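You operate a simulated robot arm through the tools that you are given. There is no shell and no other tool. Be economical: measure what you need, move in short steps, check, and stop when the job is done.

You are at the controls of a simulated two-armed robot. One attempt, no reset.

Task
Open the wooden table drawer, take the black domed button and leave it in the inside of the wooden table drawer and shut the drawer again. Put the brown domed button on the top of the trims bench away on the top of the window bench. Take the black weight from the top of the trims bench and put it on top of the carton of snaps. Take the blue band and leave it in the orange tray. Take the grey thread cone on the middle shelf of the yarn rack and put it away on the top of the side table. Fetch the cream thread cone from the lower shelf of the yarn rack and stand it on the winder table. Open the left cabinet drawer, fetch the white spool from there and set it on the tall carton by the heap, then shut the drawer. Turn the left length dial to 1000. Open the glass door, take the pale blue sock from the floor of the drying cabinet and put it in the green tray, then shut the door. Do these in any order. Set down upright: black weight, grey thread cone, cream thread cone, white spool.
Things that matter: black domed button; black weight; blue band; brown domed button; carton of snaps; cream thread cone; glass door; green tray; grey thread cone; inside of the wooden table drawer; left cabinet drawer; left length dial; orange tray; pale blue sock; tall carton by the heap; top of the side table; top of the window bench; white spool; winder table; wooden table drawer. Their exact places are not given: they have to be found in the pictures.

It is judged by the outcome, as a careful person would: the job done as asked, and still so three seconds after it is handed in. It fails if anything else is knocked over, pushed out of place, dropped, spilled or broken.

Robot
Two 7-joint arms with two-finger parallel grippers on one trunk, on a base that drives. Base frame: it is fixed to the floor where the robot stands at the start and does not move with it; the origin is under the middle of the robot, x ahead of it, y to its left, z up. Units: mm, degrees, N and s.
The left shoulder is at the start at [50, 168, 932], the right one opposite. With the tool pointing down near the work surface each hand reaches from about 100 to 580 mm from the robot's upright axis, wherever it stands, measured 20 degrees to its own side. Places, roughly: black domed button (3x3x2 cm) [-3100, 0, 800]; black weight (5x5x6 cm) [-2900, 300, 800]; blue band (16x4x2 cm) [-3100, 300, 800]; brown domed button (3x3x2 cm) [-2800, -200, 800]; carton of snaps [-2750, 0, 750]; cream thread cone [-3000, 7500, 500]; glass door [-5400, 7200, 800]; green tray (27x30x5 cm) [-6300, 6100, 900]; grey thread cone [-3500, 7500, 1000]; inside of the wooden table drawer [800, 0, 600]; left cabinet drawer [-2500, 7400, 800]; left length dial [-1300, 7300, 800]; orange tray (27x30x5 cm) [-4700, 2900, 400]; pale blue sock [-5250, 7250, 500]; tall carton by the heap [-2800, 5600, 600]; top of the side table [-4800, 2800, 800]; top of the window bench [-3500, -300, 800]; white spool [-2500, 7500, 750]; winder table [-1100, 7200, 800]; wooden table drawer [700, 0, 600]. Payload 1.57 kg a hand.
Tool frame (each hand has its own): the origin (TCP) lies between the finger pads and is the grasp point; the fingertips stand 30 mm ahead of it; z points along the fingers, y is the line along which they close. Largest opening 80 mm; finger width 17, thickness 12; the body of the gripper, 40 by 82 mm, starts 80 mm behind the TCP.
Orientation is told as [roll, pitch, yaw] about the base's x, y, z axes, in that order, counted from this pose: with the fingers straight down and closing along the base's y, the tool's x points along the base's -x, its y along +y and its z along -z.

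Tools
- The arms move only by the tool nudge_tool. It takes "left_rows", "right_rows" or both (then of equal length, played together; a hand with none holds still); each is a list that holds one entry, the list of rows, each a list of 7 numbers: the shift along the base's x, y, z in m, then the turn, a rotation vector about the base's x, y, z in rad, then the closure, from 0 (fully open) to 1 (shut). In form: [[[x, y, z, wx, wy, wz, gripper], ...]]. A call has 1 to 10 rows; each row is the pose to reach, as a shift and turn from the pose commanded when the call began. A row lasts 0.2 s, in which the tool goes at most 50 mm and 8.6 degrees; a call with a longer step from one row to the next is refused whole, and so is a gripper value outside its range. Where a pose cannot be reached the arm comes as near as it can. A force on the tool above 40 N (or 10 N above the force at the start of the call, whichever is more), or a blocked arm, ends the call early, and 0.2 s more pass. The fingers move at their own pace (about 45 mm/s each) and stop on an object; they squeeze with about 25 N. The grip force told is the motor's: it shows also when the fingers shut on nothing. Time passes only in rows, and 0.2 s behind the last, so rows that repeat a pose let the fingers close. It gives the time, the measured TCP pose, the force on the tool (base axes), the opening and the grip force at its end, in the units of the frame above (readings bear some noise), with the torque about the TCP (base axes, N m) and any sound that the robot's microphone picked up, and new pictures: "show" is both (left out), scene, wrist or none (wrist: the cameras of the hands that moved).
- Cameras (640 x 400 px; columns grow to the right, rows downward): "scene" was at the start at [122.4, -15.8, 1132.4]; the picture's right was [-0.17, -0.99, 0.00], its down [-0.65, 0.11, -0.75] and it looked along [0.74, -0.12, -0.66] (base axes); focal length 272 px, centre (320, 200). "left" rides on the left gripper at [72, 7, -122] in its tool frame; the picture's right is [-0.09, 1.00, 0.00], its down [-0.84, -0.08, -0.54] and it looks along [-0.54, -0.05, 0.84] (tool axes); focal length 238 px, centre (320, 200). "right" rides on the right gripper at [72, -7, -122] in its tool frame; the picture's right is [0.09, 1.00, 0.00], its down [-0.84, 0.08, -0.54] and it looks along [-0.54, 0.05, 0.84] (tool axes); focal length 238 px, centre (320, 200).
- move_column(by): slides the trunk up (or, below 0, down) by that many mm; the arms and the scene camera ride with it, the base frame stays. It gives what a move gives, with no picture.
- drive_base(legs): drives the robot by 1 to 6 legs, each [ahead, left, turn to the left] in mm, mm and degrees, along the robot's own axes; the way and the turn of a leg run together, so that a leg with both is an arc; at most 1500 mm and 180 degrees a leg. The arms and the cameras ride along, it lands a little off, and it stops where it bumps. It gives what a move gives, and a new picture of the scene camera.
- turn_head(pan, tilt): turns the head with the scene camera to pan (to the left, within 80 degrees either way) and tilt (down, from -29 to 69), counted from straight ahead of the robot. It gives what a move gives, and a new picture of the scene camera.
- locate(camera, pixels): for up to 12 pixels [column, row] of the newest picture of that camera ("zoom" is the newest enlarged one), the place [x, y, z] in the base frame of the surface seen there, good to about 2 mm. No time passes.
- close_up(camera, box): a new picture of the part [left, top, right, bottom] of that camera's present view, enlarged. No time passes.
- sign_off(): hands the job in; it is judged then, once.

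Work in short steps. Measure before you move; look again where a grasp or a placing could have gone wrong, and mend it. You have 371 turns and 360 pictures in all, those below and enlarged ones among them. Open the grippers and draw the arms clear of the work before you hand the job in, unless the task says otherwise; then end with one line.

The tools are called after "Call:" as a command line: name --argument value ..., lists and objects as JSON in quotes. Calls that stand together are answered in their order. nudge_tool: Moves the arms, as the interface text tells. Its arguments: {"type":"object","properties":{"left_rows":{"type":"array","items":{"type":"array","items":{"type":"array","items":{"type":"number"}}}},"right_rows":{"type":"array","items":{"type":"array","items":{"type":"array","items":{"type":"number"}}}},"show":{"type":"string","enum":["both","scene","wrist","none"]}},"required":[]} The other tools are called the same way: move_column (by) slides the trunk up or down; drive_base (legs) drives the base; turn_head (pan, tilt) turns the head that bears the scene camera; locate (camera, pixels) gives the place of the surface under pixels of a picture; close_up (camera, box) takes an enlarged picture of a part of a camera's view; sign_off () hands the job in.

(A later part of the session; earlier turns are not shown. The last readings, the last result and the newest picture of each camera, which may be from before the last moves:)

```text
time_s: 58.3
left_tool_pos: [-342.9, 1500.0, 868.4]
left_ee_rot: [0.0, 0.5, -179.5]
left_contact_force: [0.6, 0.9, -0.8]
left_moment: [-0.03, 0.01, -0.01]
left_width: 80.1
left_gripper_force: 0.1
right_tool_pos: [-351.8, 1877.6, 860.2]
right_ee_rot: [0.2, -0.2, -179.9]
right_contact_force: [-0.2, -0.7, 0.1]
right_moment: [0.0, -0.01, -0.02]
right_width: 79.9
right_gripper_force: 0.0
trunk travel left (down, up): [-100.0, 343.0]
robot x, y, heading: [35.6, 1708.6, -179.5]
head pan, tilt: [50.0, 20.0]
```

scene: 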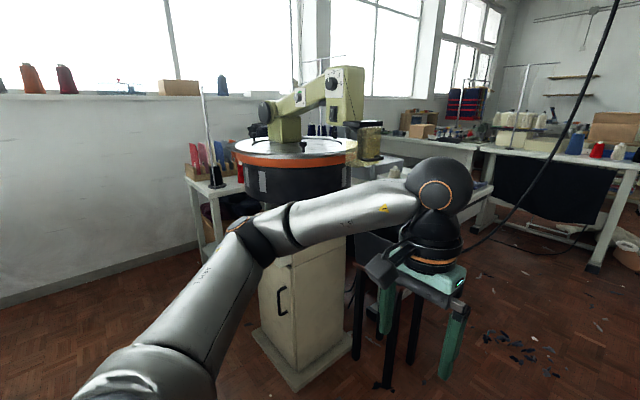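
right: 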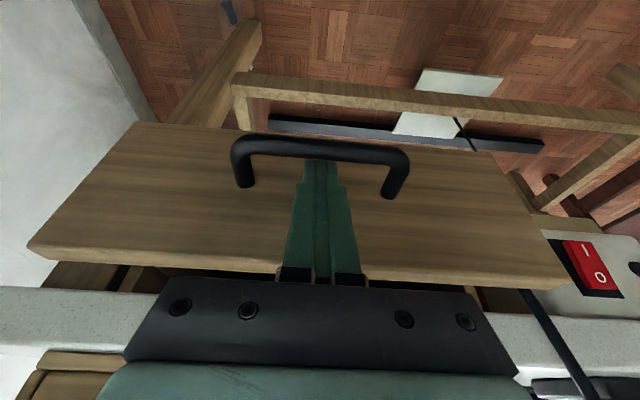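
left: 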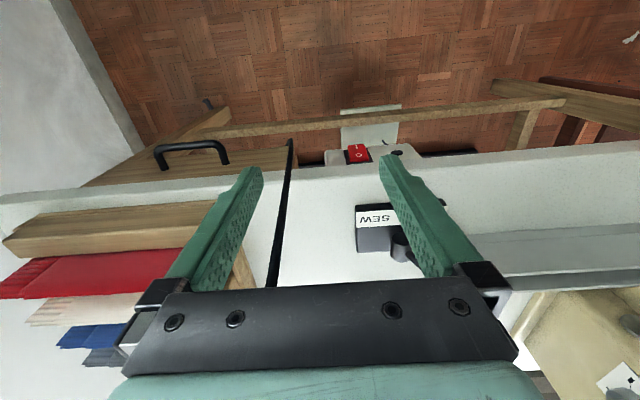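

I look at the far benches with an enlarged view and measure them.

Call:
turn_head --pan 10 --tilt 20

Call:
close_up --camera "scene" --box '[120, 60, 480, 285]'

Call:
locate --camera "scene" --pixels '[[300, 205], [290, 70], [180, 165], [270, 165], [250, 130], [350, 190], [375, 270], [400, 250], [130, 155], [480, 150], [380, 165], [370, 225]]'

```text
time_s: 59.3
left_tool_pos: [-342.8, 1499.9, 866.3]
left_ee_rot: [0.0, 0.5, -179.4]
left_contact_force: [-0.1, 0.2, 0.0]
left_moment: [0.04, 0.02, 0.0]
left_width: 79.9
left_gripper_force: 0.1
right_tool_pos: [-350.9, 1876.4, 858.7]
right_ee_rot: [0.2, -0.1, -179.7]
right_contact_force: [-0.7, -0.3, 0.0]
right_moment: [0.0, 0.04, 0.01]
right_width: 79.9
right_gripper_force: 0.1
trunk travel left (down, up): [-100.0, 343.0]
robot x, y, heading: [37.3, 1706.3, -179.6]
head pan, tilt: [10.0, 20.0]
```

scene: 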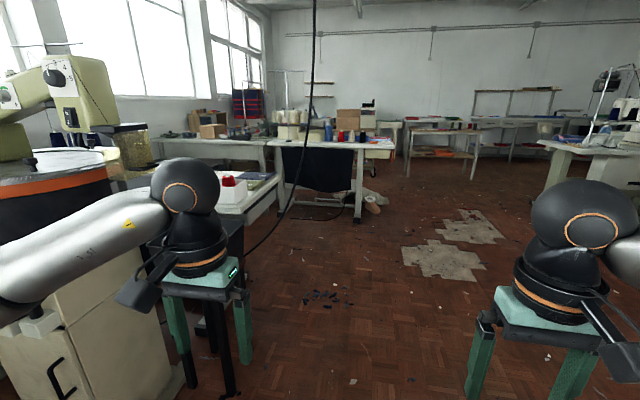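

```text
1.78 times, centred on (300, 172) of scene
```

zoom: 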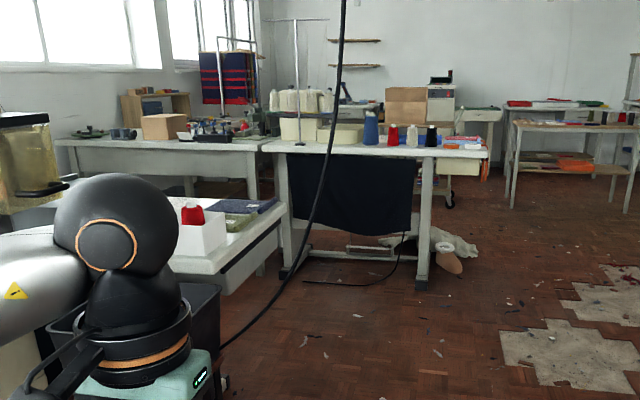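

```text
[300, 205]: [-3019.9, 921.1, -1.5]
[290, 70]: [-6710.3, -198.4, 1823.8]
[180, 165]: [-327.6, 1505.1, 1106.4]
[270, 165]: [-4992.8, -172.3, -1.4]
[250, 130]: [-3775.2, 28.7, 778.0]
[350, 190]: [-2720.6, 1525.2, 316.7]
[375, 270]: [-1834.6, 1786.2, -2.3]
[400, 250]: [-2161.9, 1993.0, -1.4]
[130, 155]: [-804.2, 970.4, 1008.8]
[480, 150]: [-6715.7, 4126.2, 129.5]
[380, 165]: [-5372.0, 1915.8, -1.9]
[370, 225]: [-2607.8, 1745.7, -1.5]
```

I measure tops and items on the white tables in the enlarged picture.

Call:
locate --camera "zoom" --pixels '[[432, 138], [371, 130], [480, 152], [300, 145], [160, 128], [100, 133], [195, 215], [240, 205], [250, 235], [210, 130], [420, 280], [90, 150]]'

Call:
close_up --camera "scene" --box '[140, 90, 300, 190]'

```text
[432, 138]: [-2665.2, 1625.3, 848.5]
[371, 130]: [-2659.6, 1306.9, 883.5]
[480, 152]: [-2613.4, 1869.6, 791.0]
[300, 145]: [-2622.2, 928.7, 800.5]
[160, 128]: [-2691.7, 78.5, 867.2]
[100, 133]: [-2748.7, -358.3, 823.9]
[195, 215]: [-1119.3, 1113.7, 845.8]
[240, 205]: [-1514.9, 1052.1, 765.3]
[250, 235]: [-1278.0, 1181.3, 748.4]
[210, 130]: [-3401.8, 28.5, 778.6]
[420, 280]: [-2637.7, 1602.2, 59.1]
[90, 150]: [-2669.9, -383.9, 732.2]
```

```text
4.00 times, centred on (220, 140) of scene
```

zoom: 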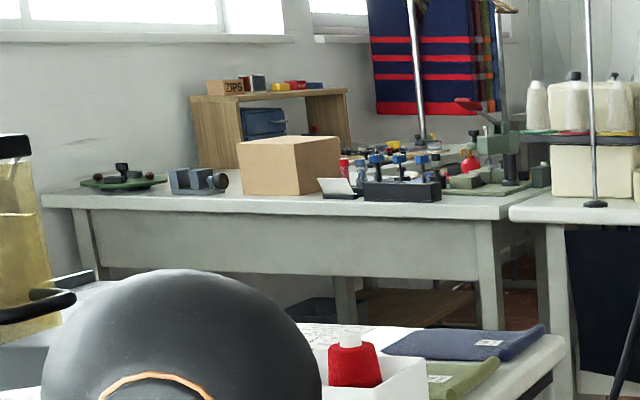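

The trims bench front is at x≈-2650 with the carton at about (-2692,78). I check the hanging black cable and the gap between the tables before driving.

Call:
locate --camera "scene" --pixels '[[313, 60], [309, 110], [296, 180], [280, 220], [262, 243], [248, 253], [228, 210], [275, 180], [240, 262], [200, 340], [235, 390], [290, 210]]'

Call:
close_up --camera "scene" --box '[200, 140, 400, 265]'

```text
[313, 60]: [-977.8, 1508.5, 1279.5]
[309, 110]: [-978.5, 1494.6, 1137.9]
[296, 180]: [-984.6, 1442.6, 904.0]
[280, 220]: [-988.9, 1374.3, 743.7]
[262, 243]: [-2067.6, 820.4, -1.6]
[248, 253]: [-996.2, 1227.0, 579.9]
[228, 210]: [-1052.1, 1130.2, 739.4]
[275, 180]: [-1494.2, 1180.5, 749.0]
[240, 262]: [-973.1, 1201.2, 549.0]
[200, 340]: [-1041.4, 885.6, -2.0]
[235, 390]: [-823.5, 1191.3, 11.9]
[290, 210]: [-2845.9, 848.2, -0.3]
```

```text
3.20 times, centred on (300, 202) of scene
```

zoom: 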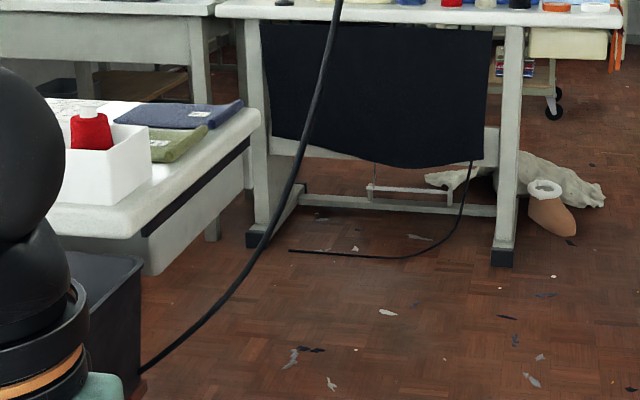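

The cable hangs around (-980,1500), so I sidestep right to y≈2050 before driving west to x≈-2080, then look before strafing into the gap.

Call:
drive_base --legs '[[0, -350, 0], [1500, 0, 0], [620, 0, 0]]'

Call:
turn_head --pan 60 --tilt 30

```text
time_s: 71.8
left_tool_pos: [-2455.5, 1825.5, 867.5]
left_ee_rot: [0.1, 0.4, -177.5]
left_contact_force: [0.3, -0.8, -0.2]
left_moment: [-0.02, 0.01, -0.05]
left_width: 79.8
left_gripper_force: 0.1
right_tool_pos: [-2477.6, 2202.0, 859.8]
right_ee_rot: [0.2, -0.1, -178.0]
right_contact_force: [-0.8, 0.7, -0.2]
right_moment: [0.01, 0.03, 0.02]
right_width: 79.9
right_gripper_force: 0.1
trunk travel left (down, up): [-100.0, 343.0]
robot x, y, heading: [-2081.4, 2044.5, -178.0]
head pan, tilt: [10.0, 20.0]
```

scene: 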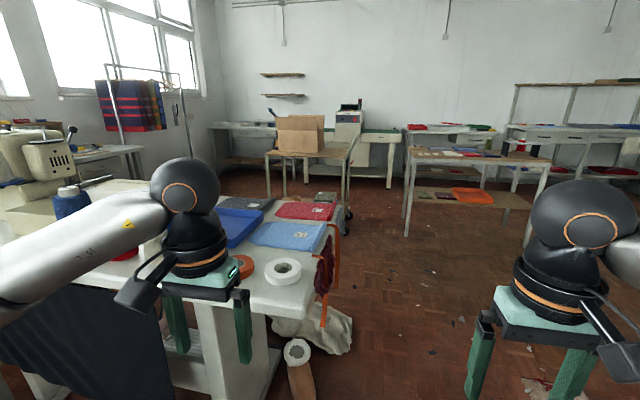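

```text
time_s: 72.9
left_tool_pos: [-2455.6, 1825.5, 867.7]
left_ee_rot: [0.0, 0.6, -177.7]
left_contact_force: [-0.5, -0.9, -0.4]
left_moment: [0.04, 0.01, -0.01]
left_width: 79.8
left_gripper_force: 0.0
right_tool_pos: [-2479.1, 2201.3, 859.4]
right_ee_rot: [0.2, -0.1, -178.0]
right_contact_force: [0.2, 0.5, -0.2]
right_moment: [0.02, 0.02, 0.0]
right_width: 80.0
right_gripper_force: 0.0
trunk travel left (down, up): [-100.0, 343.0]
robot x, y, heading: [-2084.9, 2043.9, -177.7]
head pan, tilt: [60.0, 30.0]
```

scene: 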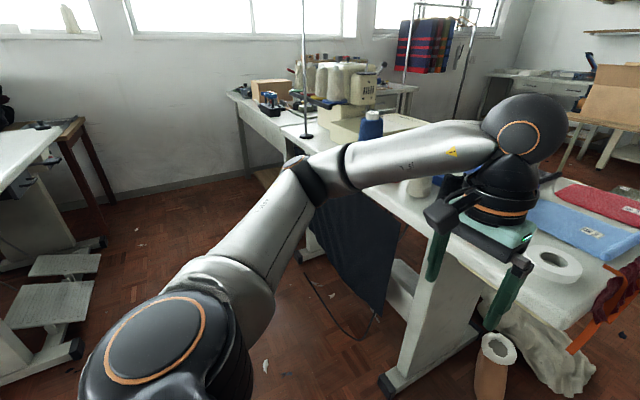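

Orange tray is visible on the lower shelf of the far side table. I measure the gap edges to the left before strafing in.

Call:
locate --camera "scene" --pixels '[[55, 145], [30, 170], [80, 350], [105, 240], [385, 385], [300, 245], [330, 300], [240, 100], [305, 135], [100, 195], [265, 150], [420, 270]]'

```text
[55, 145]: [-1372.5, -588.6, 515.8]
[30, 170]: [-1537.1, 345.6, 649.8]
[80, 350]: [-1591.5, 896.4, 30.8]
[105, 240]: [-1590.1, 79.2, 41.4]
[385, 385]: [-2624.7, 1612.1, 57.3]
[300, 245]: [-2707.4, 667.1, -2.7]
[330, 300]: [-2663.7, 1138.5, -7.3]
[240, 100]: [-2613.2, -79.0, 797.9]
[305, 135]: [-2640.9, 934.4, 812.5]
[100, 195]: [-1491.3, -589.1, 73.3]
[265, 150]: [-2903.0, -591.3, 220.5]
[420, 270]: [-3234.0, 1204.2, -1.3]
```

The gap is about 1 m wide at x -1590…-2613, so I strafe left through its middle to y≈250.

Call:
drive_base --legs '[[0, 0, -2.2], [0, 1450, 0], [0, 350, 0]]'

Call:
turn_head --pan 10 --tilt 30

```text
time_s: 82.5
left_tool_pos: [-2443.6, 7.8, 866.5]
left_ee_rot: [0.0, 0.5, -178.5]
left_contact_force: [-0.1, -0.3, -0.3]
left_moment: [-0.02, -0.02, 0.02]
left_width: 80.1
left_gripper_force: 0.0
right_tool_pos: [-2458.6, 384.3, 860.3]
right_ee_rot: [0.2, -0.1, -179.0]
right_contact_force: [0.6, 0.0, -0.3]
right_moment: [0.0, 0.01, 0.01]
right_width: 79.9
right_gripper_force: 0.1
trunk travel left (down, up): [-100.0, 343.0]
robot x, y, heading: [-2063.3, 222.7, -178.8]
head pan, tilt: [60.0, 30.0]
```

scene: 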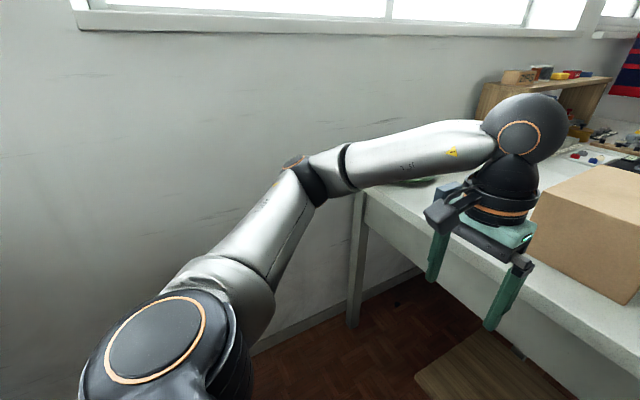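

```text
time_s: 83.7
left_tool_pos: [-2442.4, 9.8, 867.3]
left_ee_rot: [-0.1, 0.5, -178.6]
left_contact_force: [0.0, 0.3, 0.8]
left_moment: [0.01, -0.02, -0.03]
left_width: 79.9
left_gripper_force: 0.1
right_tool_pos: [-2458.6, 384.5, 860.0]
right_ee_rot: [0.3, -0.1, -179.0]
right_contact_force: [0.4, 0.6, 0.3]
right_moment: [-0.01, 0.03, -0.01]
right_width: 80.0
right_gripper_force: 0.0
trunk travel left (down, up): [-100.0, 343.0]
robot x, y, heading: [-2066.4, 220.3, -178.9]
head pan, tilt: [10.0, 30.0]
```

scene: 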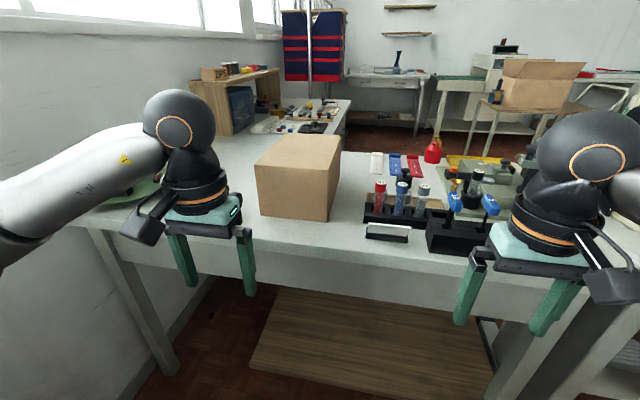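

The trims bench is in front. I take an enlarged view to find the buttons, the weight and the band.

Call:
close_up --camera "scene" --box '[180, 60, 380, 185]'

Call:
close_up --camera "scene" --box '[340, 130, 540, 260]'

```text
3.20 times, centred on (280, 122) of scene
```

zoom: 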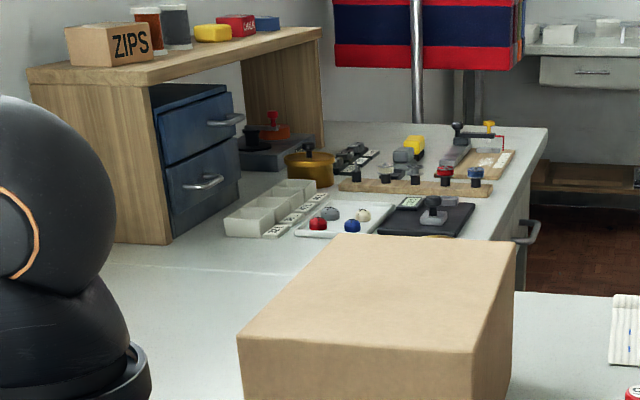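

```text
3.08 times, centred on (440, 195) of scene
```

zoom: 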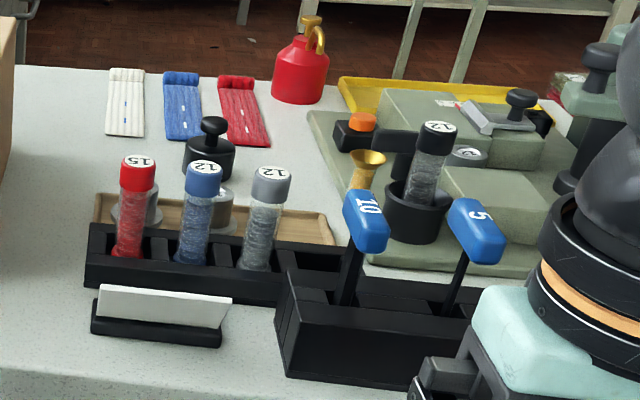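

The bands, black weight (knobbed, near (405,178)) and carton are visible, but the buttons hide behind the carton and my arm. I raise the trunk for a steeper look.

Call:
move_column --by 250

Call:
nudge_tool --left_rows '[[[0.03, -0.03, 0, 0, 0, 0, 0], [0.06, -0.06, 0, 0, 0, 0, 0], [0.09, -0.09, 0, 0, 0, 0, 0], [0.11, -0.12, 0, 0, 0, 0, 0]]]' --right_rows '[[[0.03, 0.03, 0, 0, 0, 0, 0], [0.06, 0.06, 0, 0, 0, 0, 0], [0.09, 0.09, 0, 0, 0, 0, 0], [0.11, 0.12, 0, 0, 0, 0, 0]]]' --show "none"

Call:
turn_head --pan 10 --tilt 35

```text
time_s: 86.3
left_tool_pos: [-2443.4, 9.1, 1117.8]
left_ee_rot: [0.0, 0.5, -178.5]
left_contact_force: [0.4, 0.7, 0.6]
left_moment: [-0.02, -0.02, 0.01]
left_width: 79.9
left_gripper_force: 0.1
right_tool_pos: [-2458.4, 385.3, 1108.9]
right_ee_rot: [0.2, -0.2, -178.8]
right_contact_force: [0.4, 0.2, -1.1]
right_moment: [-0.01, 0.02, 0.0]
right_width: 79.8
right_gripper_force: 0.1
trunk travel left (down, up): [-350.0, 93.0]
robot x, y, heading: [-2068.9, 219.0, -178.9]
head pan, tilt: [10.0, 30.0]
```

```text
time_s: 87.3
left_tool_pos: [-2334.0, -112.8, 1120.8]
left_ee_rot: [-0.1, 0.4, -178.6]
left_contact_force: [0.1, 0.3, -0.4]
left_moment: [-0.01, 0.01, 0.04]
left_width: 80.0
left_gripper_force: 0.0
right_tool_pos: [-2348.0, 503.8, 1111.2]
right_ee_rot: [0.2, -0.3, -178.9]
right_contact_force: [0.4, -0.6, -0.5]
right_moment: [-0.04, 0.03, -0.01]
right_width: 80.2
right_gripper_force: 0.1
trunk travel left (down, up): [-350.0, 93.0]
robot x, y, heading: [-2065.8, 222.4, -178.8]
head pan, tilt: [10.0, 30.0]
```

```text
time_s: 87.9
left_tool_pos: [-2335.6, -111.8, 1120.9]
left_ee_rot: [-0.1, 0.5, -178.6]
left_contact_force: [-0.6, 0.4, 0.0]
left_moment: [0.01, 0.0, 0.0]
left_width: 80.0
left_gripper_force: 0.2
right_tool_pos: [-2347.7, 503.4, 1112.3]
right_ee_rot: [0.1, -0.1, -179.0]
right_contact_force: [-0.8, 0.4, 0.2]
right_moment: [0.01, 0.0, 0.0]
right_width: 79.7
right_gripper_force: 0.1
trunk travel left (down, up): [-350.0, 93.0]
robot x, y, heading: [-2065.3, 223.9, -178.9]
head pan, tilt: [10.0, 35.0]
```

scene: 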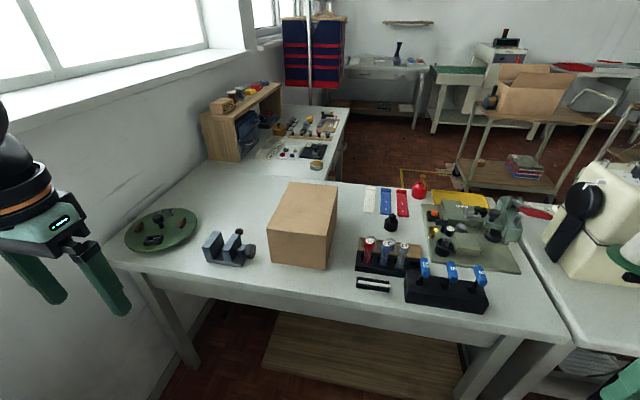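

Call:
close_up --camera "scene" --box '[110, 190, 270, 290]'

Call:
close_up --camera "scene" --box '[230, 90, 390, 190]'

Call:
close_up --camera "scene" --box '[330, 175, 490, 275]'

```text
4.00 times, centred on (190, 240) of scene
```

zoom: 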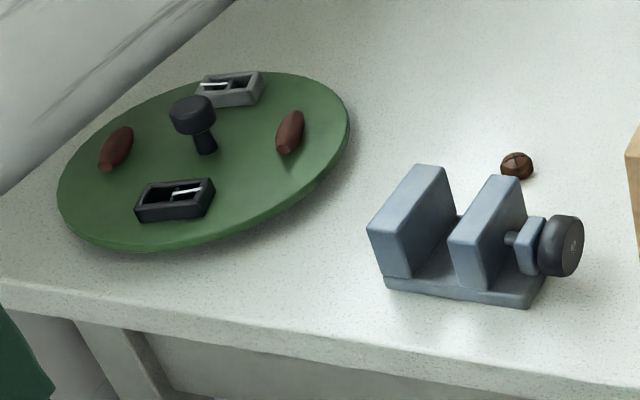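

```text
4.00 times, centred on (310, 140) of scene
```

zoom: 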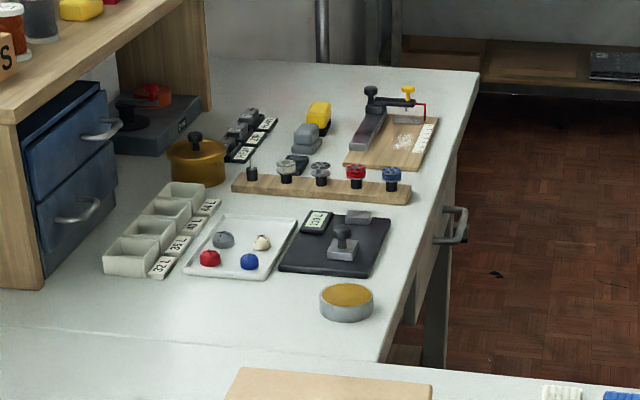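

```text
4.00 times, centred on (410, 225) of scene
```

zoom: 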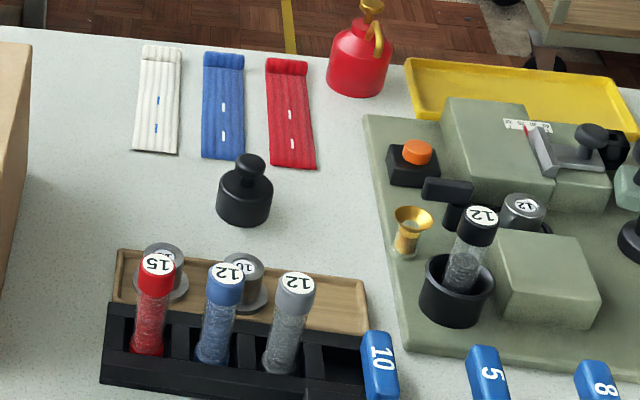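

Found: brown button at (239,231), black weight at (391,222), blue band at (386,200); the black button must be behind the carton. I measure these.

Call:
locate --camera "scene" --pixels '[[239, 230], [391, 216], [391, 228], [386, 190], [386, 202], [386, 213], [310, 187], [325, 235], [271, 225], [330, 270], [345, 184], [300, 260]]'

Call:
locate --camera "zoom" --pixels '[[250, 160], [245, 185], [245, 222], [220, 58], [245, 60], [203, 155], [243, 157], [150, 245], [270, 70], [317, 165], [120, 248], [50, 130]]'

```text
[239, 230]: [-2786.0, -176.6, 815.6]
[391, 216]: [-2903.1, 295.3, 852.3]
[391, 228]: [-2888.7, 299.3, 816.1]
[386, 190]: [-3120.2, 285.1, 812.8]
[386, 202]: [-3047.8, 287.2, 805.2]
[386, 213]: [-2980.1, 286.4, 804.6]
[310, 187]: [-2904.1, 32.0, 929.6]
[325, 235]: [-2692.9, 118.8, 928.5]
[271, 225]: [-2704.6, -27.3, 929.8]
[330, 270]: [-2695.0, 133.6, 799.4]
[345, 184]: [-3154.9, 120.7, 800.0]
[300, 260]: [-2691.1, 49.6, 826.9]
```

```text
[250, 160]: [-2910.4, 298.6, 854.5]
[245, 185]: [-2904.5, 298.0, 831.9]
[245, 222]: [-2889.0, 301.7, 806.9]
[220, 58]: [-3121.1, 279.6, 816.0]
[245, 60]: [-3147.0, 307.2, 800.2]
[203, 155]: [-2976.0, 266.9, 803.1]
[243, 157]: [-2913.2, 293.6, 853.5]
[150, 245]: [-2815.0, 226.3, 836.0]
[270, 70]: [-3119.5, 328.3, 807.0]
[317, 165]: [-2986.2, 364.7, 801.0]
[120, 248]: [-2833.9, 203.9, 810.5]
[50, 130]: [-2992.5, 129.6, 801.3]
```

The bench top is z=800 and the carton top z≈929. I look down to see how far the base can go under/near the bench front.

Call:
turn_head --pan 0 --tilt 68

Call:
locate --camera "scene" --pixels '[[320, 370], [320, 390], [280, 350], [320, 200], [320, 140], [320, 110], [200, 300], [250, 385], [390, 385], [320, 250]]'

```text
time_s: 88.9
left_tool_pos: [-2336.1, -112.3, 1119.5]
left_ee_rot: [0.0, 0.5, -178.6]
left_contact_force: [0.4, -0.2, 0.5]
left_moment: [0.0, -0.01, 0.01]
left_width: 80.0
left_gripper_force: 0.1
right_tool_pos: [-2347.5, 503.5, 1113.3]
right_ee_rot: [0.2, -0.2, -179.1]
right_contact_force: [1.1, 0.0, -0.8]
right_moment: [0.01, -0.02, 0.0]
right_width: 80.2
right_gripper_force: 0.0
trunk travel left (down, up): [-350.0, 93.0]
robot x, y, heading: [-2063.7, 215.8, -178.8]
head pan, tilt: [0.0, 68.0]
```

scene: 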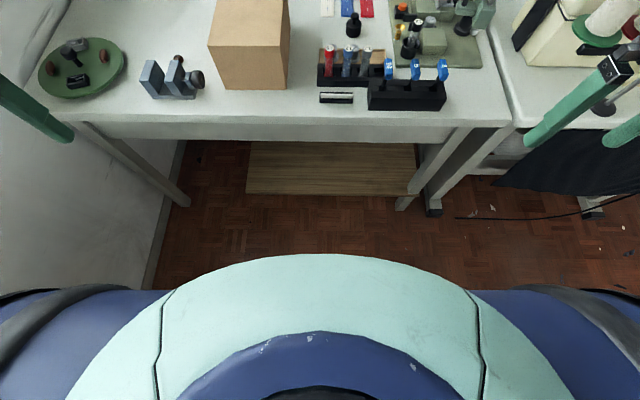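

```text
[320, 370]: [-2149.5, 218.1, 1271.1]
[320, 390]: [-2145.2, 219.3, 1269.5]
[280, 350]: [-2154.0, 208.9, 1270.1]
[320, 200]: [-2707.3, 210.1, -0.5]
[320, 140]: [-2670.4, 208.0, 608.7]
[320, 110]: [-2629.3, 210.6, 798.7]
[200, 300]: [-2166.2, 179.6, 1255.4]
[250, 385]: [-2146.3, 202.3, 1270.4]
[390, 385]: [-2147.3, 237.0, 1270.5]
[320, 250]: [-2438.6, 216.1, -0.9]
```

The base does not stick out past about 375 mm and nothing low stands before the bench except its legs; I advance 230 mm slowly.

Call:
drive_base --legs '[[130, 0, -1.2], [100, 0, 0]]'

Call:
turn_head --pan 0 --tilt 50

```text
time_s: 90.9
left_tool_pos: [-2571.7, -107.4, 1121.1]
left_ee_rot: [-0.1, 0.5, -179.8]
left_contact_force: [0.5, -0.9, 1.2]
left_moment: [-0.01, 0.01, -0.01]
left_width: 80.1
left_gripper_force: 0.1
right_tool_pos: [-2571.3, 508.7, 1112.0]
right_ee_rot: [0.2, -0.1, 179.8]
right_contact_force: [-0.3, 0.0, 0.4]
right_moment: [-0.01, -0.03, 0.02]
right_width: 79.7
right_gripper_force: 0.1
trunk travel left (down, up): [-350.0, 93.0]
robot x, y, heading: [-2298.0, 220.8, 180.0]
head pan, tilt: [0.0, 68.0]
```

scene: 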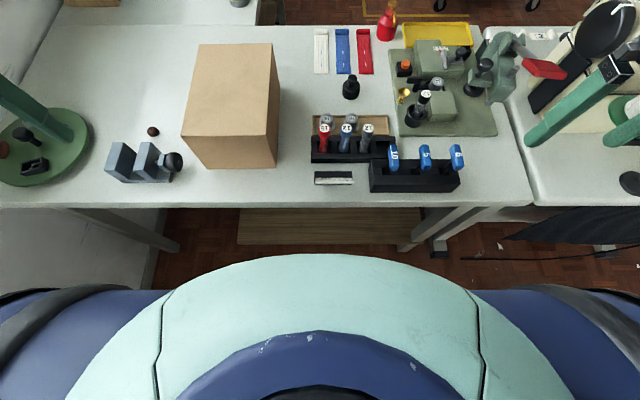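

```text
time_s: 91.7
left_tool_pos: [-2572.1, -107.7, 1119.3]
left_ee_rot: [0.0, 0.5, -179.8]
left_contact_force: [0.2, -0.3, -0.2]
left_moment: [-0.01, 0.01, 0.03]
left_width: 80.0
left_gripper_force: 0.1
right_tool_pos: [-2570.8, 507.9, 1112.4]
right_ee_rot: [0.2, -0.1, 179.9]
right_contact_force: [-0.7, -0.4, 0.9]
right_moment: [0.01, 0.02, 0.02]
right_width: 79.8
right_gripper_force: 0.0
trunk travel left (down, up): [-350.0, 93.0]
robot x, y, heading: [-2297.1, 216.7, 180.0]
head pan, tilt: [0.0, 50.0]
```

scene: 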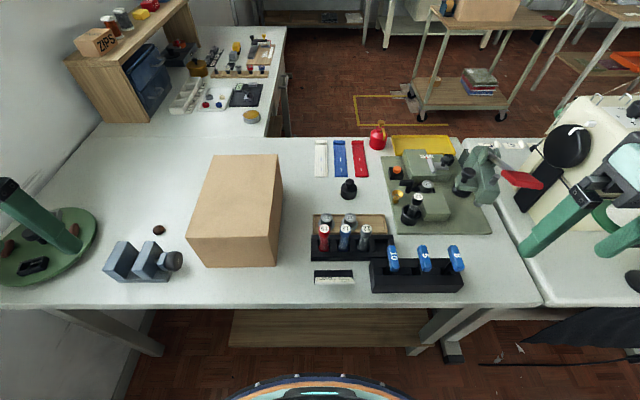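

Heading is 180° now. I move the right hand over the black weight at (-2903,298), staying high, and check with the wrist camera.

Call:
nudge_tool --right_rows '[[[-0.04, -0.025, 0, 0, 0, 0, 0], [-0.08, -0.05, 0, 0, 0, 0, 0], [-0.12, -0.075, 0, 0, 0, 0, 0], [-0.16, -0.1, 0, 0, 0, 0, 0], [-0.2, -0.125, 0, 0, 0, 0, 0], [-0.24, -0.15, 0, 0, 0, 0, 0], [-0.28, -0.175, -0.01, 0, 0, 0, 0], [-0.31, -0.195, -0.04, 0, 0, 0, 0], [-0.332, -0.21, -0.08, 0, 0, 0, 0], [-0.332, -0.21, -0.12, 0, 0, 0, 0]]]' --show "wrist"

```text
time_s: 93.9
left_tool_pos: [-2572.5, -106.8, 1120.6]
left_ee_rot: [0.0, 0.5, -179.8]
left_contact_force: [-0.1, 0.6, 0.1]
left_moment: [0.0, -0.05, -0.01]
left_width: 80.2
left_gripper_force: 0.1
right_tool_pos: [-2900.7, 301.7, 992.5]
right_ee_rot: [0.2, -0.1, 179.9]
right_contact_force: [0.0, -1.1, -0.1]
right_moment: [-0.01, -0.02, 0.02]
right_width: 80.2
right_gripper_force: 0.0
trunk travel left (down, up): [-350.0, 93.0]
robot x, y, heading: [-2292.3, 224.0, 180.2]
head pan, tilt: [0.0, 50.0]
```

right: 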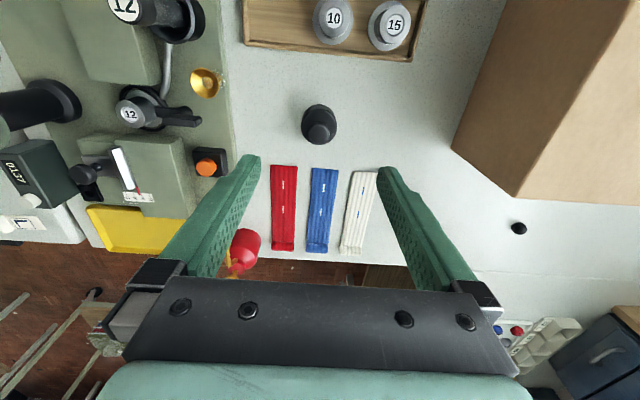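

The wrist camera shows the weight at (320,124), the bands, and the black button at (519,228) behind the carton. I measure them.

Call:
locate --camera "right" --pixels '[[319, 132], [319, 110], [304, 122], [336, 122], [519, 228], [519, 235], [323, 170], [325, 210], [320, 250], [312, 210], [338, 210]]'

```text
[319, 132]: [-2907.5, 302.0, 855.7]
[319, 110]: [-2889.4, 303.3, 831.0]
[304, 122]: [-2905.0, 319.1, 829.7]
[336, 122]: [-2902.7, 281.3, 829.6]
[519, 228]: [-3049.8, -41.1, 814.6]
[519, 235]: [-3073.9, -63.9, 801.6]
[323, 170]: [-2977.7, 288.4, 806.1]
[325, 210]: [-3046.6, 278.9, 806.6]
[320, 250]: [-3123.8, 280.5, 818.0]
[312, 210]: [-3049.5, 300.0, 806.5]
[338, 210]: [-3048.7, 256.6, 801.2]
```

Weight centre is (-2907,300). I lower onto it, grip and lift; meanwhile I also check where the base front edge is.

Call:
nudge_tool --right_rows '[[[-0.003, 0, -0.04, 0, 0, 0, 0], [-0.005, -0.001, -0.08, 0, 0, 0, 0], [-0.006, -0.002, -0.12, 0, 0, 0, 0], [-0.006, -0.002, -0.154, 0, 0, 0, 0], [-0.006, -0.002, -0.154, 0, 0, 0, 1], [-0.006, -0.002, -0.154, 0, 0, 0, 1], [-0.006, -0.002, -0.154, 0, 0, 0, 1], [-0.006, -0.002, -0.154, 0, 0, 0, 1]]]' --show "wrist"

Call:
locate --camera "scene" --pixels '[[320, 376], [280, 380], [320, 390], [250, 395], [150, 350], [440, 350], [320, 300], [410, 330]]'

```text
time_s: 95.7
left_tool_pos: [-2571.9, -107.1, 1119.6]
left_ee_rot: [0.0, 0.5, -179.8]
left_contact_force: [0.1, -0.9, 0.6]
left_moment: [-0.01, -0.01, 0.0]
left_width: 80.0
left_gripper_force: 0.0
right_tool_pos: [-2891.3, 302.5, 842.8]
right_ee_rot: [0.2, -0.2, 179.8]
right_contact_force: [-1.0, 0.0, -0.4]
right_moment: [0.06, 0.02, 0.03]
right_width: 0.0
right_gripper_force: 4.3
right hand out of reach, approached as far as the arm can: row 2, 3, 4, 5, 6, 7, 8
trunk travel left (down, up): [-350.0, 93.0]
robot x, y, heading: [-2297.6, 224.3, 179.9]
head pan, tilt: [0.0, 50.0]
```

right: 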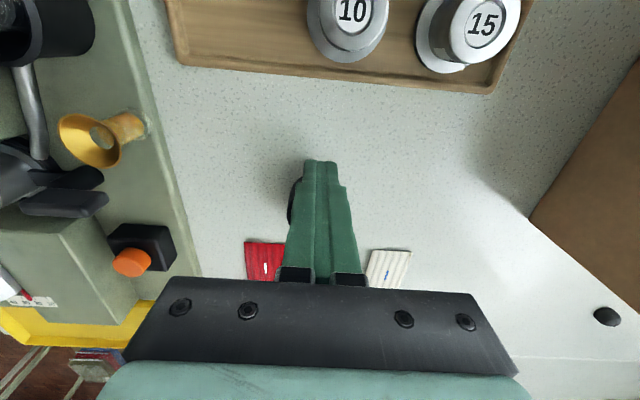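

```text
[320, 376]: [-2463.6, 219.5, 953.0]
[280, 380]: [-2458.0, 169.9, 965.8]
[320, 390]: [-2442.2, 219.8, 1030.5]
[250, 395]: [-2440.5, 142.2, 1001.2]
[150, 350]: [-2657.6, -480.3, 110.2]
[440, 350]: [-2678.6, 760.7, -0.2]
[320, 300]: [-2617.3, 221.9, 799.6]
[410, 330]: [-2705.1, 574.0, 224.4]
```

The arm ran out of reach 15 mm short, so the fingers closed in front of the weight. I back off, open, rise, and will bring the base closer (the body's front is only at x≈-2463 against the bench edge at -2613).

Call:
nudge_tool --right_rows '[[[0.012, 0, 0, 0, 0, 0, 1], [0.014, 0, 0.04, 0, 0, 0, 1], [0.014, 0, 0.08, 0, 0, 0, 0.5], [0.014, 0, 0.12, 0, 0, 0, 0], [0.014, 0, 0.15, 0, 0, 0, 0]]]' --show "none"

Call:
drive_base --legs '[[90, 0, 0]]'

```text
time_s: 96.9
left_tool_pos: [-2570.7, -106.7, 1120.9]
left_ee_rot: [0.0, 0.5, -179.8]
left_contact_force: [-0.3, -0.1, -0.1]
left_moment: [0.03, 0.01, 0.0]
left_width: 80.1
left_gripper_force: 0.0
right_tool_pos: [-2873.9, 305.4, 988.5]
right_ee_rot: [0.3, -0.1, 179.8]
right_contact_force: [-0.8, 0.0, 0.4]
right_moment: [0.03, 0.02, 0.0]
right_width: 66.2
right_gripper_force: 0.1
trunk travel left (down, up): [-350.0, 93.0]
robot x, y, heading: [-2297.6, 221.4, 180.0]
head pan, tilt: [0.0, 50.0]
```

```text
time_s: 98.1
left_tool_pos: [-2647.7, -106.5, 1120.1]
left_ee_rot: [0.0, 0.4, -179.8]
left_contact_force: [-0.3, 0.1, 1.0]
left_moment: [0.0, 0.03, 0.02]
left_width: 79.8
left_gripper_force: 0.1
right_tool_pos: [-2951.0, 305.7, 988.2]
right_ee_rot: [0.2, -0.1, 179.9]
right_contact_force: [-1.4, -0.1, 0.3]
right_moment: [-0.02, 0.03, -0.03]
right_width: 80.0
right_gripper_force: 0.0
trunk travel left (down, up): [-350.0, 93.0]
robot x, y, heading: [-2371.5, 220.0, 179.9]
head pan, tilt: [0.0, 50.0]
stopped in leg 1: the robot was blocked; the commanded pose is now the measured one
```

scene: 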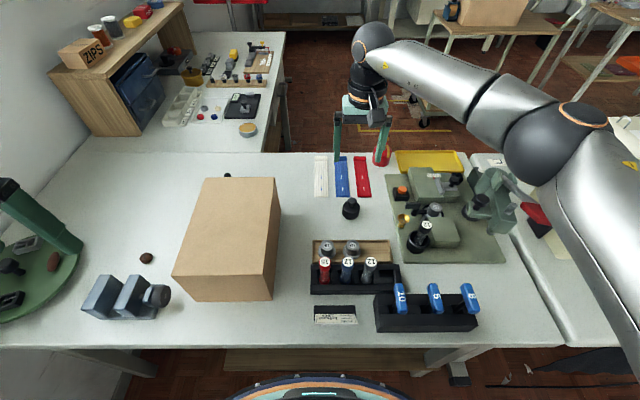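

The base stops at x≈-2371 against the bench; I back off 8 mm and re-measure the weight, buttons and band.

Call:
drive_base --legs '[[-8, 0, 0]]'

Call:
locate --camera "scene" --pixels '[[350, 203], [350, 214], [341, 212], [360, 212], [226, 177], [147, 257], [342, 193], [342, 160], [235, 180], [275, 240]]'

Call:
close_up --camera "right" --box '[160, 0, 480, 200]'

```text
time_s: 98.9
left_tool_pos: [-2639.4, -107.8, 1120.3]
left_ee_rot: [0.0, 0.5, -179.8]
left_contact_force: [0.7, -0.7, -0.1]
left_moment: [-0.01, 0.0, 0.0]
left_width: 80.1
left_gripper_force: 0.1
right_tool_pos: [-2942.0, 304.9, 987.5]
right_ee_rot: [0.2, -0.1, 179.8]
right_contact_force: [-0.9, 0.1, -0.1]
right_moment: [-0.03, 0.01, 0.0]
right_width: 80.1
right_gripper_force: 0.0
trunk travel left (down, up): [-350.0, 93.0]
robot x, y, heading: [-2366.1, 223.5, 179.7]
head pan, tilt: [0.0, 50.0]
```

scene: 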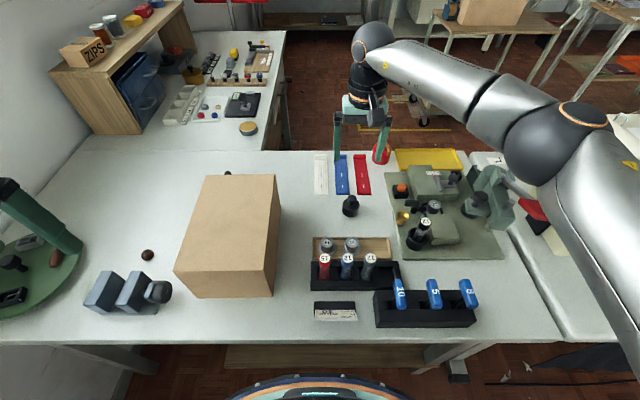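

```text
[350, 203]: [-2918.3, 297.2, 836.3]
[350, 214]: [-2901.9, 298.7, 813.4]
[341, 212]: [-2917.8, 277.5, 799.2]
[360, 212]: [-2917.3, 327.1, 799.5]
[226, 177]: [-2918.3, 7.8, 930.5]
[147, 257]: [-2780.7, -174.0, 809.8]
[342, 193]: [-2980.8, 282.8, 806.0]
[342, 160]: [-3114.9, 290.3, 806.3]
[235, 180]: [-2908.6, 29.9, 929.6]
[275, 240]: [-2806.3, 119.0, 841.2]
```

```text
2.00 times, centred on (320, 100) of right
```

zoom: 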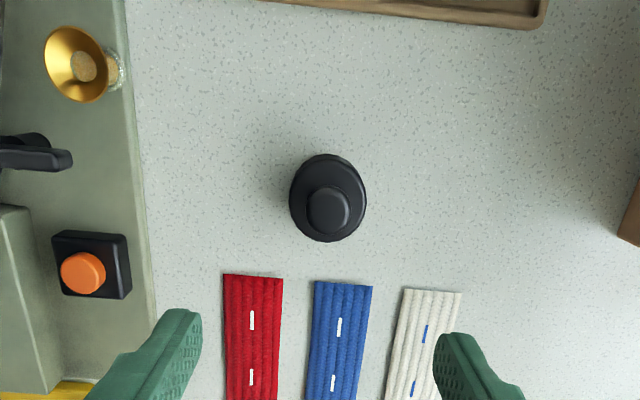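

The weight is upright. I get its exact centre from the zoomed wrist picture.

Call:
locate --camera "zoom" --pixels '[[327, 210], [300, 195], [360, 195], [328, 165], [327, 232], [340, 330], [340, 290], [315, 330], [367, 330]]'

```text
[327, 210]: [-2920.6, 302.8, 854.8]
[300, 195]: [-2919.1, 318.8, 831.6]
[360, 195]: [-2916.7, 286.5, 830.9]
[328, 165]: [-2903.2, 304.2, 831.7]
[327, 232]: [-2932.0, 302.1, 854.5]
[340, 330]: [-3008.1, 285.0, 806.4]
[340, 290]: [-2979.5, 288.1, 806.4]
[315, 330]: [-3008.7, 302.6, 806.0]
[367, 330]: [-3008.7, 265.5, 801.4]
```

Weight centre (-2921,302). I move over it, lower to z≈838, grip and lift.

Call:
nudge_tool --right_rows '[[[0.021, -0.003, -0.02, 0, 0, 0, 0], [0.021, -0.003, -0.065, 0, 0, 0, 0], [0.021, -0.003, -0.11, 0, 0, 0, 0], [0.021, -0.003, -0.15, 0, 0, 0, 0], [0.021, -0.003, -0.15, 0, 0, 0, 0.6], [0.021, -0.003, -0.15, 0, 0, 0, 1], [0.021, -0.003, -0.15, 0, 0, 0, 1], [0.021, -0.003, -0.13, 0, 0, 0, 1], [0.021, -0.003, -0.08, 0, 0, 0, 1], [0.021, -0.003, -0.03, 0, 0, 0, 1]]]' --show "wrist"

```text
time_s: 101.1
left_tool_pos: [-2640.4, -108.0, 1121.1]
left_ee_rot: [-0.1, 0.5, -179.7]
left_contact_force: [0.4, 0.3, 0.0]
left_moment: [0.02, 0.02, -0.02]
left_width: 80.1
left_gripper_force: 0.2
right_tool_pos: [-2921.2, 303.0, 961.9]
right_ee_rot: [0.1, -0.2, 179.8]
right_contact_force: [-1.2, -0.2, 0.0]
right_moment: [-0.01, 0.01, -0.01]
right_width: 0.2
right_gripper_force: 21.3
trunk travel left (down, up): [-350.0, 93.0]
robot x, y, heading: [-2364.0, 219.8, 179.9]
head pan, tilt: [0.0, 50.0]
```

right: 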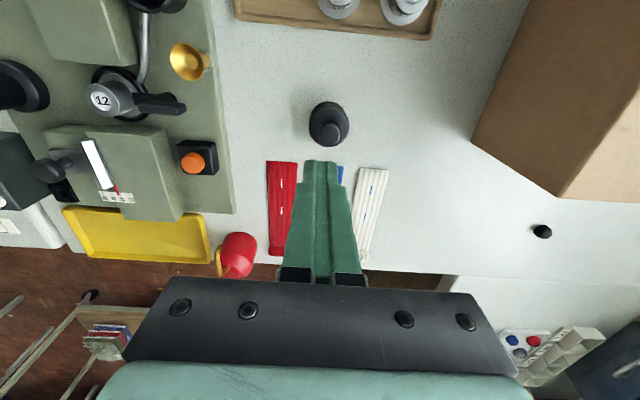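

The grip slipped off (fingers fully shut). I re-measure the weight before retrying lower.

Call:
close_up --camera "right" --box '[270, 80, 390, 155]'

Call:
locate --camera "zoom" --pixels '[[328, 285], [250, 250], [370, 250], [310, 130], [310, 190], [325, 230], [400, 300]]'

```text
5.33 times, centred on (330, 118) of right
```

zoom: 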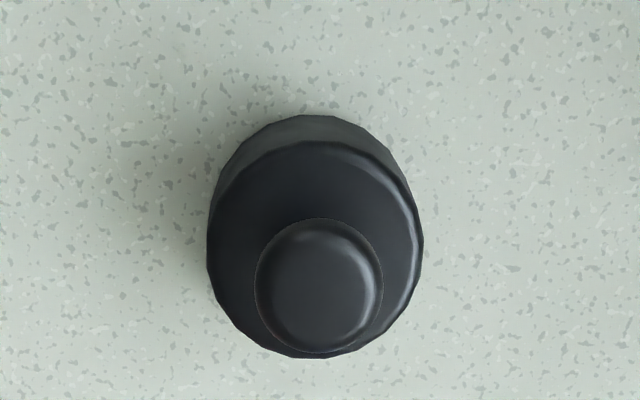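

```text
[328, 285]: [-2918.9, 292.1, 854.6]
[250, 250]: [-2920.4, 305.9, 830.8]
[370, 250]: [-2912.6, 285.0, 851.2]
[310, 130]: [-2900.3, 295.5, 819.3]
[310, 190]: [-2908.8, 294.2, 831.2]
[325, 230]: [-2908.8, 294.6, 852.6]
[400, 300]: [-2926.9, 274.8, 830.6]
```

The weight sits upright at about (-2917,294). I retry lower (z≈832) and check the grip before lifting.

Call:
nudge_tool --right_rows '[[[0.003, -0.008, 0.02, 0, 0, 0, 0], [0.003, -0.008, 0.02, 0, 0, 0, 0], [0.003, -0.008, 0.02, 0, 0, 0, 0], [0.003, -0.008, -0.02, 0, 0, 0, 0], [0.003, -0.008, -0.06, 0, 0, 0, 0], [0.003, -0.008, -0.1, 0, 0, 0, 0], [0.003, -0.008, -0.125, 0, 0, 0, 0], [0.003, -0.008, -0.13, 0, 0, 0, 0]]]' --show "wrist"

```text
time_s: 102.9
left_tool_pos: [-2638.9, -107.0, 1120.5]
left_ee_rot: [-0.1, 0.3, -179.7]
left_contact_force: [0.5, 0.5, -0.7]
left_moment: [-0.01, -0.02, -0.01]
left_width: 80.1
left_gripper_force: 0.1
right_tool_pos: [-2920.8, 295.1, 830.7]
right_ee_rot: [0.1, -0.2, 179.7]
right_contact_force: [2.0, 0.1, 14.0]
right_moment: [0.59, -0.19, -0.13]
right_width: 80.1
right_gripper_force: 0.3
trunk travel left (down, up): [-350.0, 93.0]
robot x, y, heading: [-2367.5, 225.2, 179.7]
head pan, tilt: [0.0, 50.0]
```

right: 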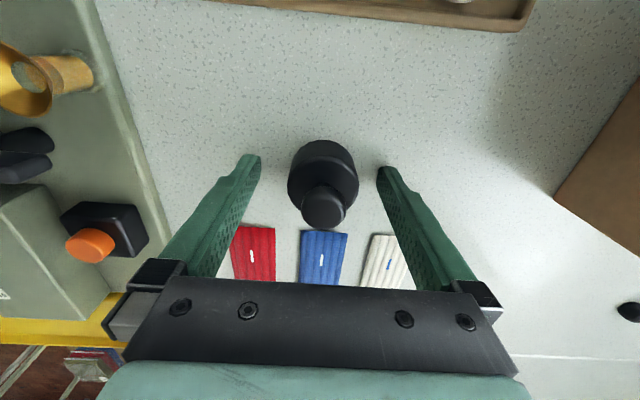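

Call:
locate --camera "right" --pixels '[[322, 160], [322, 145], [290, 175], [357, 175], [322, 205], [322, 190], [252, 158], [385, 172]]'

```text
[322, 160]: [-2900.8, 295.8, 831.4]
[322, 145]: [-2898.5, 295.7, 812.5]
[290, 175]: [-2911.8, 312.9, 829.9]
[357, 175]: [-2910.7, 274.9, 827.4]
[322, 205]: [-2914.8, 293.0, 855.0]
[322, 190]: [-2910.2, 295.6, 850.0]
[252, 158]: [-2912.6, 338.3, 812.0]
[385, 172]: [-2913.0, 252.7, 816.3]
```

The weight lies between the fingers, centre about (-2917,294). I lift 3 mm off the table contact and close.

Call:
nudge_tool --right_rows '[[[0.003, -0.001, 0.003, 0, 0, 0, 0], [0.003, -0.001, 0.003, 0, 0, 0, 0.4], [0.003, -0.001, 0.003, 0, 0, 0, 0.8], [0.003, -0.001, 0.003, 0, 0, 0, 1], [0.003, -0.001, 0.003, 0, 0, 0, 1], [0.003, -0.001, 0.003, 0, 0, 0, 1]]]' --show "wrist"

```text
time_s: 104.3
left_tool_pos: [-2639.8, -107.7, 1118.9]
left_ee_rot: [0.0, 0.6, -179.7]
left_contact_force: [-0.3, 0.2, 0.3]
left_moment: [0.02, 0.01, -0.03]
left_width: 80.2
left_gripper_force: 0.0
right_tool_pos: [-2917.0, 294.0, 829.5]
right_ee_rot: [0.2, 0.1, 179.9]
right_contact_force: [1.3, 0.7, 0.2]
right_moment: [0.09, 0.0, -0.07]
right_width: 42.6
right_gripper_force: 24.7
trunk travel left (down, up): [-350.0, 93.0]
robot x, y, heading: [-2370.8, 222.0, 180.3]
head pan, tilt: [0.0, 50.0]
```

right: 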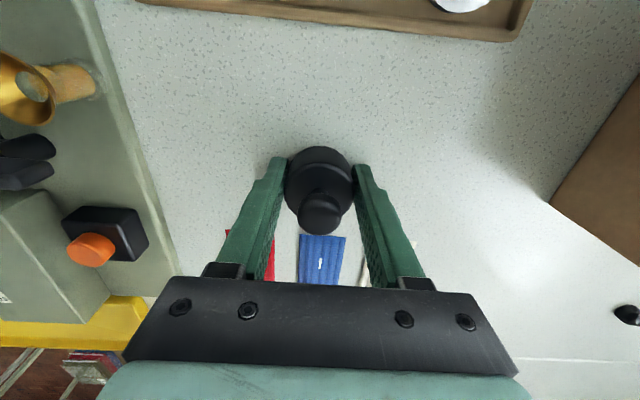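

Gripped at 42.6 mm with 24.7 N. I lift it straight up.

Call:
nudge_tool --right_rows '[[[0, 0, 0.02, 0, 0, 0, 1], [0, 0, 0.05, 0, 0, 0, 1], [0, 0, 0.09, 0, 0, 0, 1], [0, 0, 0.13, 0, 0, 0, 1], [0, 0, 0.17, 0, 0, 0, 1]]]' --show "wrist"

```text
time_s: 105.5
left_tool_pos: [-2640.1, -106.5, 1119.9]
left_ee_rot: [0.0, 0.6, -179.6]
left_contact_force: [-0.5, 0.0, -0.2]
left_moment: [0.01, 0.01, 0.01]
left_width: 80.2
left_gripper_force: 0.2
right_tool_pos: [-2918.1, 293.8, 999.0]
right_ee_rot: [0.2, 0.0, 179.8]
right_contact_force: [1.2, -0.9, -3.2]
right_moment: [-0.02, 0.02, 0.02]
right_width: 42.7
right_gripper_force: 24.8
trunk travel left (down, up): [-350.0, 93.0]
robot x, y, heading: [-2363.2, 221.6, 180.0]
head pan, tilt: [0.0, 50.0]
```

right: 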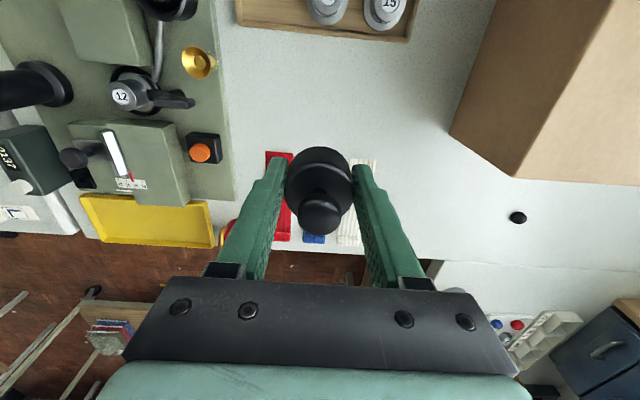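

The weight is held. I carry it over the carton top centre (-2800,58) and lower it to rest at z≈960.

Call:
nudge_tool --right_rows '[[[0.02, -0.04, 0.0, 0, 0, 0, 1], [0.04, -0.08, 0.0, 0, 0, 0, 1], [0.06, -0.12, 0, 0, 0, 0, 1], [0.08, -0.16, 0, 0, 0, 0, 1], [0.1, -0.2, 0, 0, 0, 0, 1], [0.118, -0.234, 0, 0, 0, 0, 1], [0.118, -0.234, -0.025, 0, 0, 0, 1], [0.118, -0.234, -0.036, 0, 0, 0, 1], [0.118, -0.234, -0.038, 0, 0, 0, 1]]]' --show "wrist"

```text
time_s: 107.5
left_tool_pos: [-2640.6, -107.3, 1121.0]
left_ee_rot: [0.0, 0.5, -179.8]
left_contact_force: [0.4, -0.5, 0.2]
left_moment: [0.0, 0.02, 0.03]
left_width: 80.2
left_gripper_force: 0.1
right_tool_pos: [-2800.3, 60.2, 960.5]
right_ee_rot: [0.3, 0.0, 179.6]
right_contact_force: [0.4, 0.6, -2.4]
right_moment: [0.0, -0.01, -0.04]
right_width: 42.8
right_gripper_force: 25.1
trunk travel left (down, up): [-350.0, 93.0]
robot x, y, heading: [-2364.9, 224.1, 179.8]
head pan, tilt: [0.0, 50.0]
```

right: 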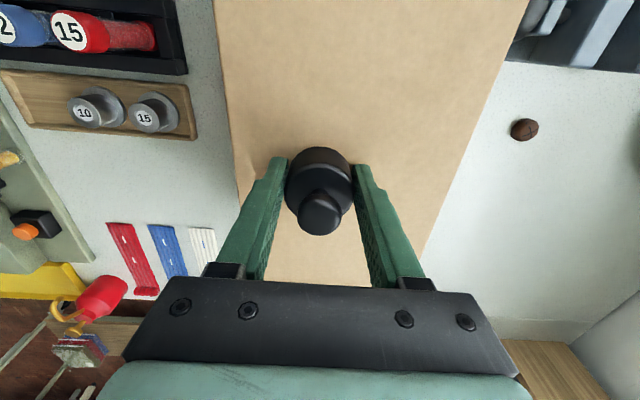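

Not yet in contact (still bearing 2.4 N). I lower a few mm more in small steps until it rests.

Call:
nudge_tool --right_rows '[[[0, 0, -0.002, 0, 0, 0, 1], [0, 0, -0.003, 0, 0, 0, 1]]]' --show "none"

```text
time_s: 108.1
left_tool_pos: [-2639.7, -107.0, 1120.9]
left_ee_rot: [0.1, 0.5, -179.8]
left_contact_force: [-0.2, 0.5, 0.1]
left_moment: [0.01, -0.02, 0.02]
left_width: 79.7
left_gripper_force: 0.1
right_tool_pos: [-2800.3, 59.5, 960.0]
right_ee_rot: [0.2, -0.2, 179.7]
right_contact_force: [0.0, 1.3, 8.7]
right_moment: [0.23, -0.1, -0.01]
right_width: 42.5
right_gripper_force: 24.5
trunk travel left (down, up): [-350.0, 93.0]
robot x, y, heading: [-2366.6, 223.0, 179.9]
head pan, tilt: [0.0, 50.0]
```

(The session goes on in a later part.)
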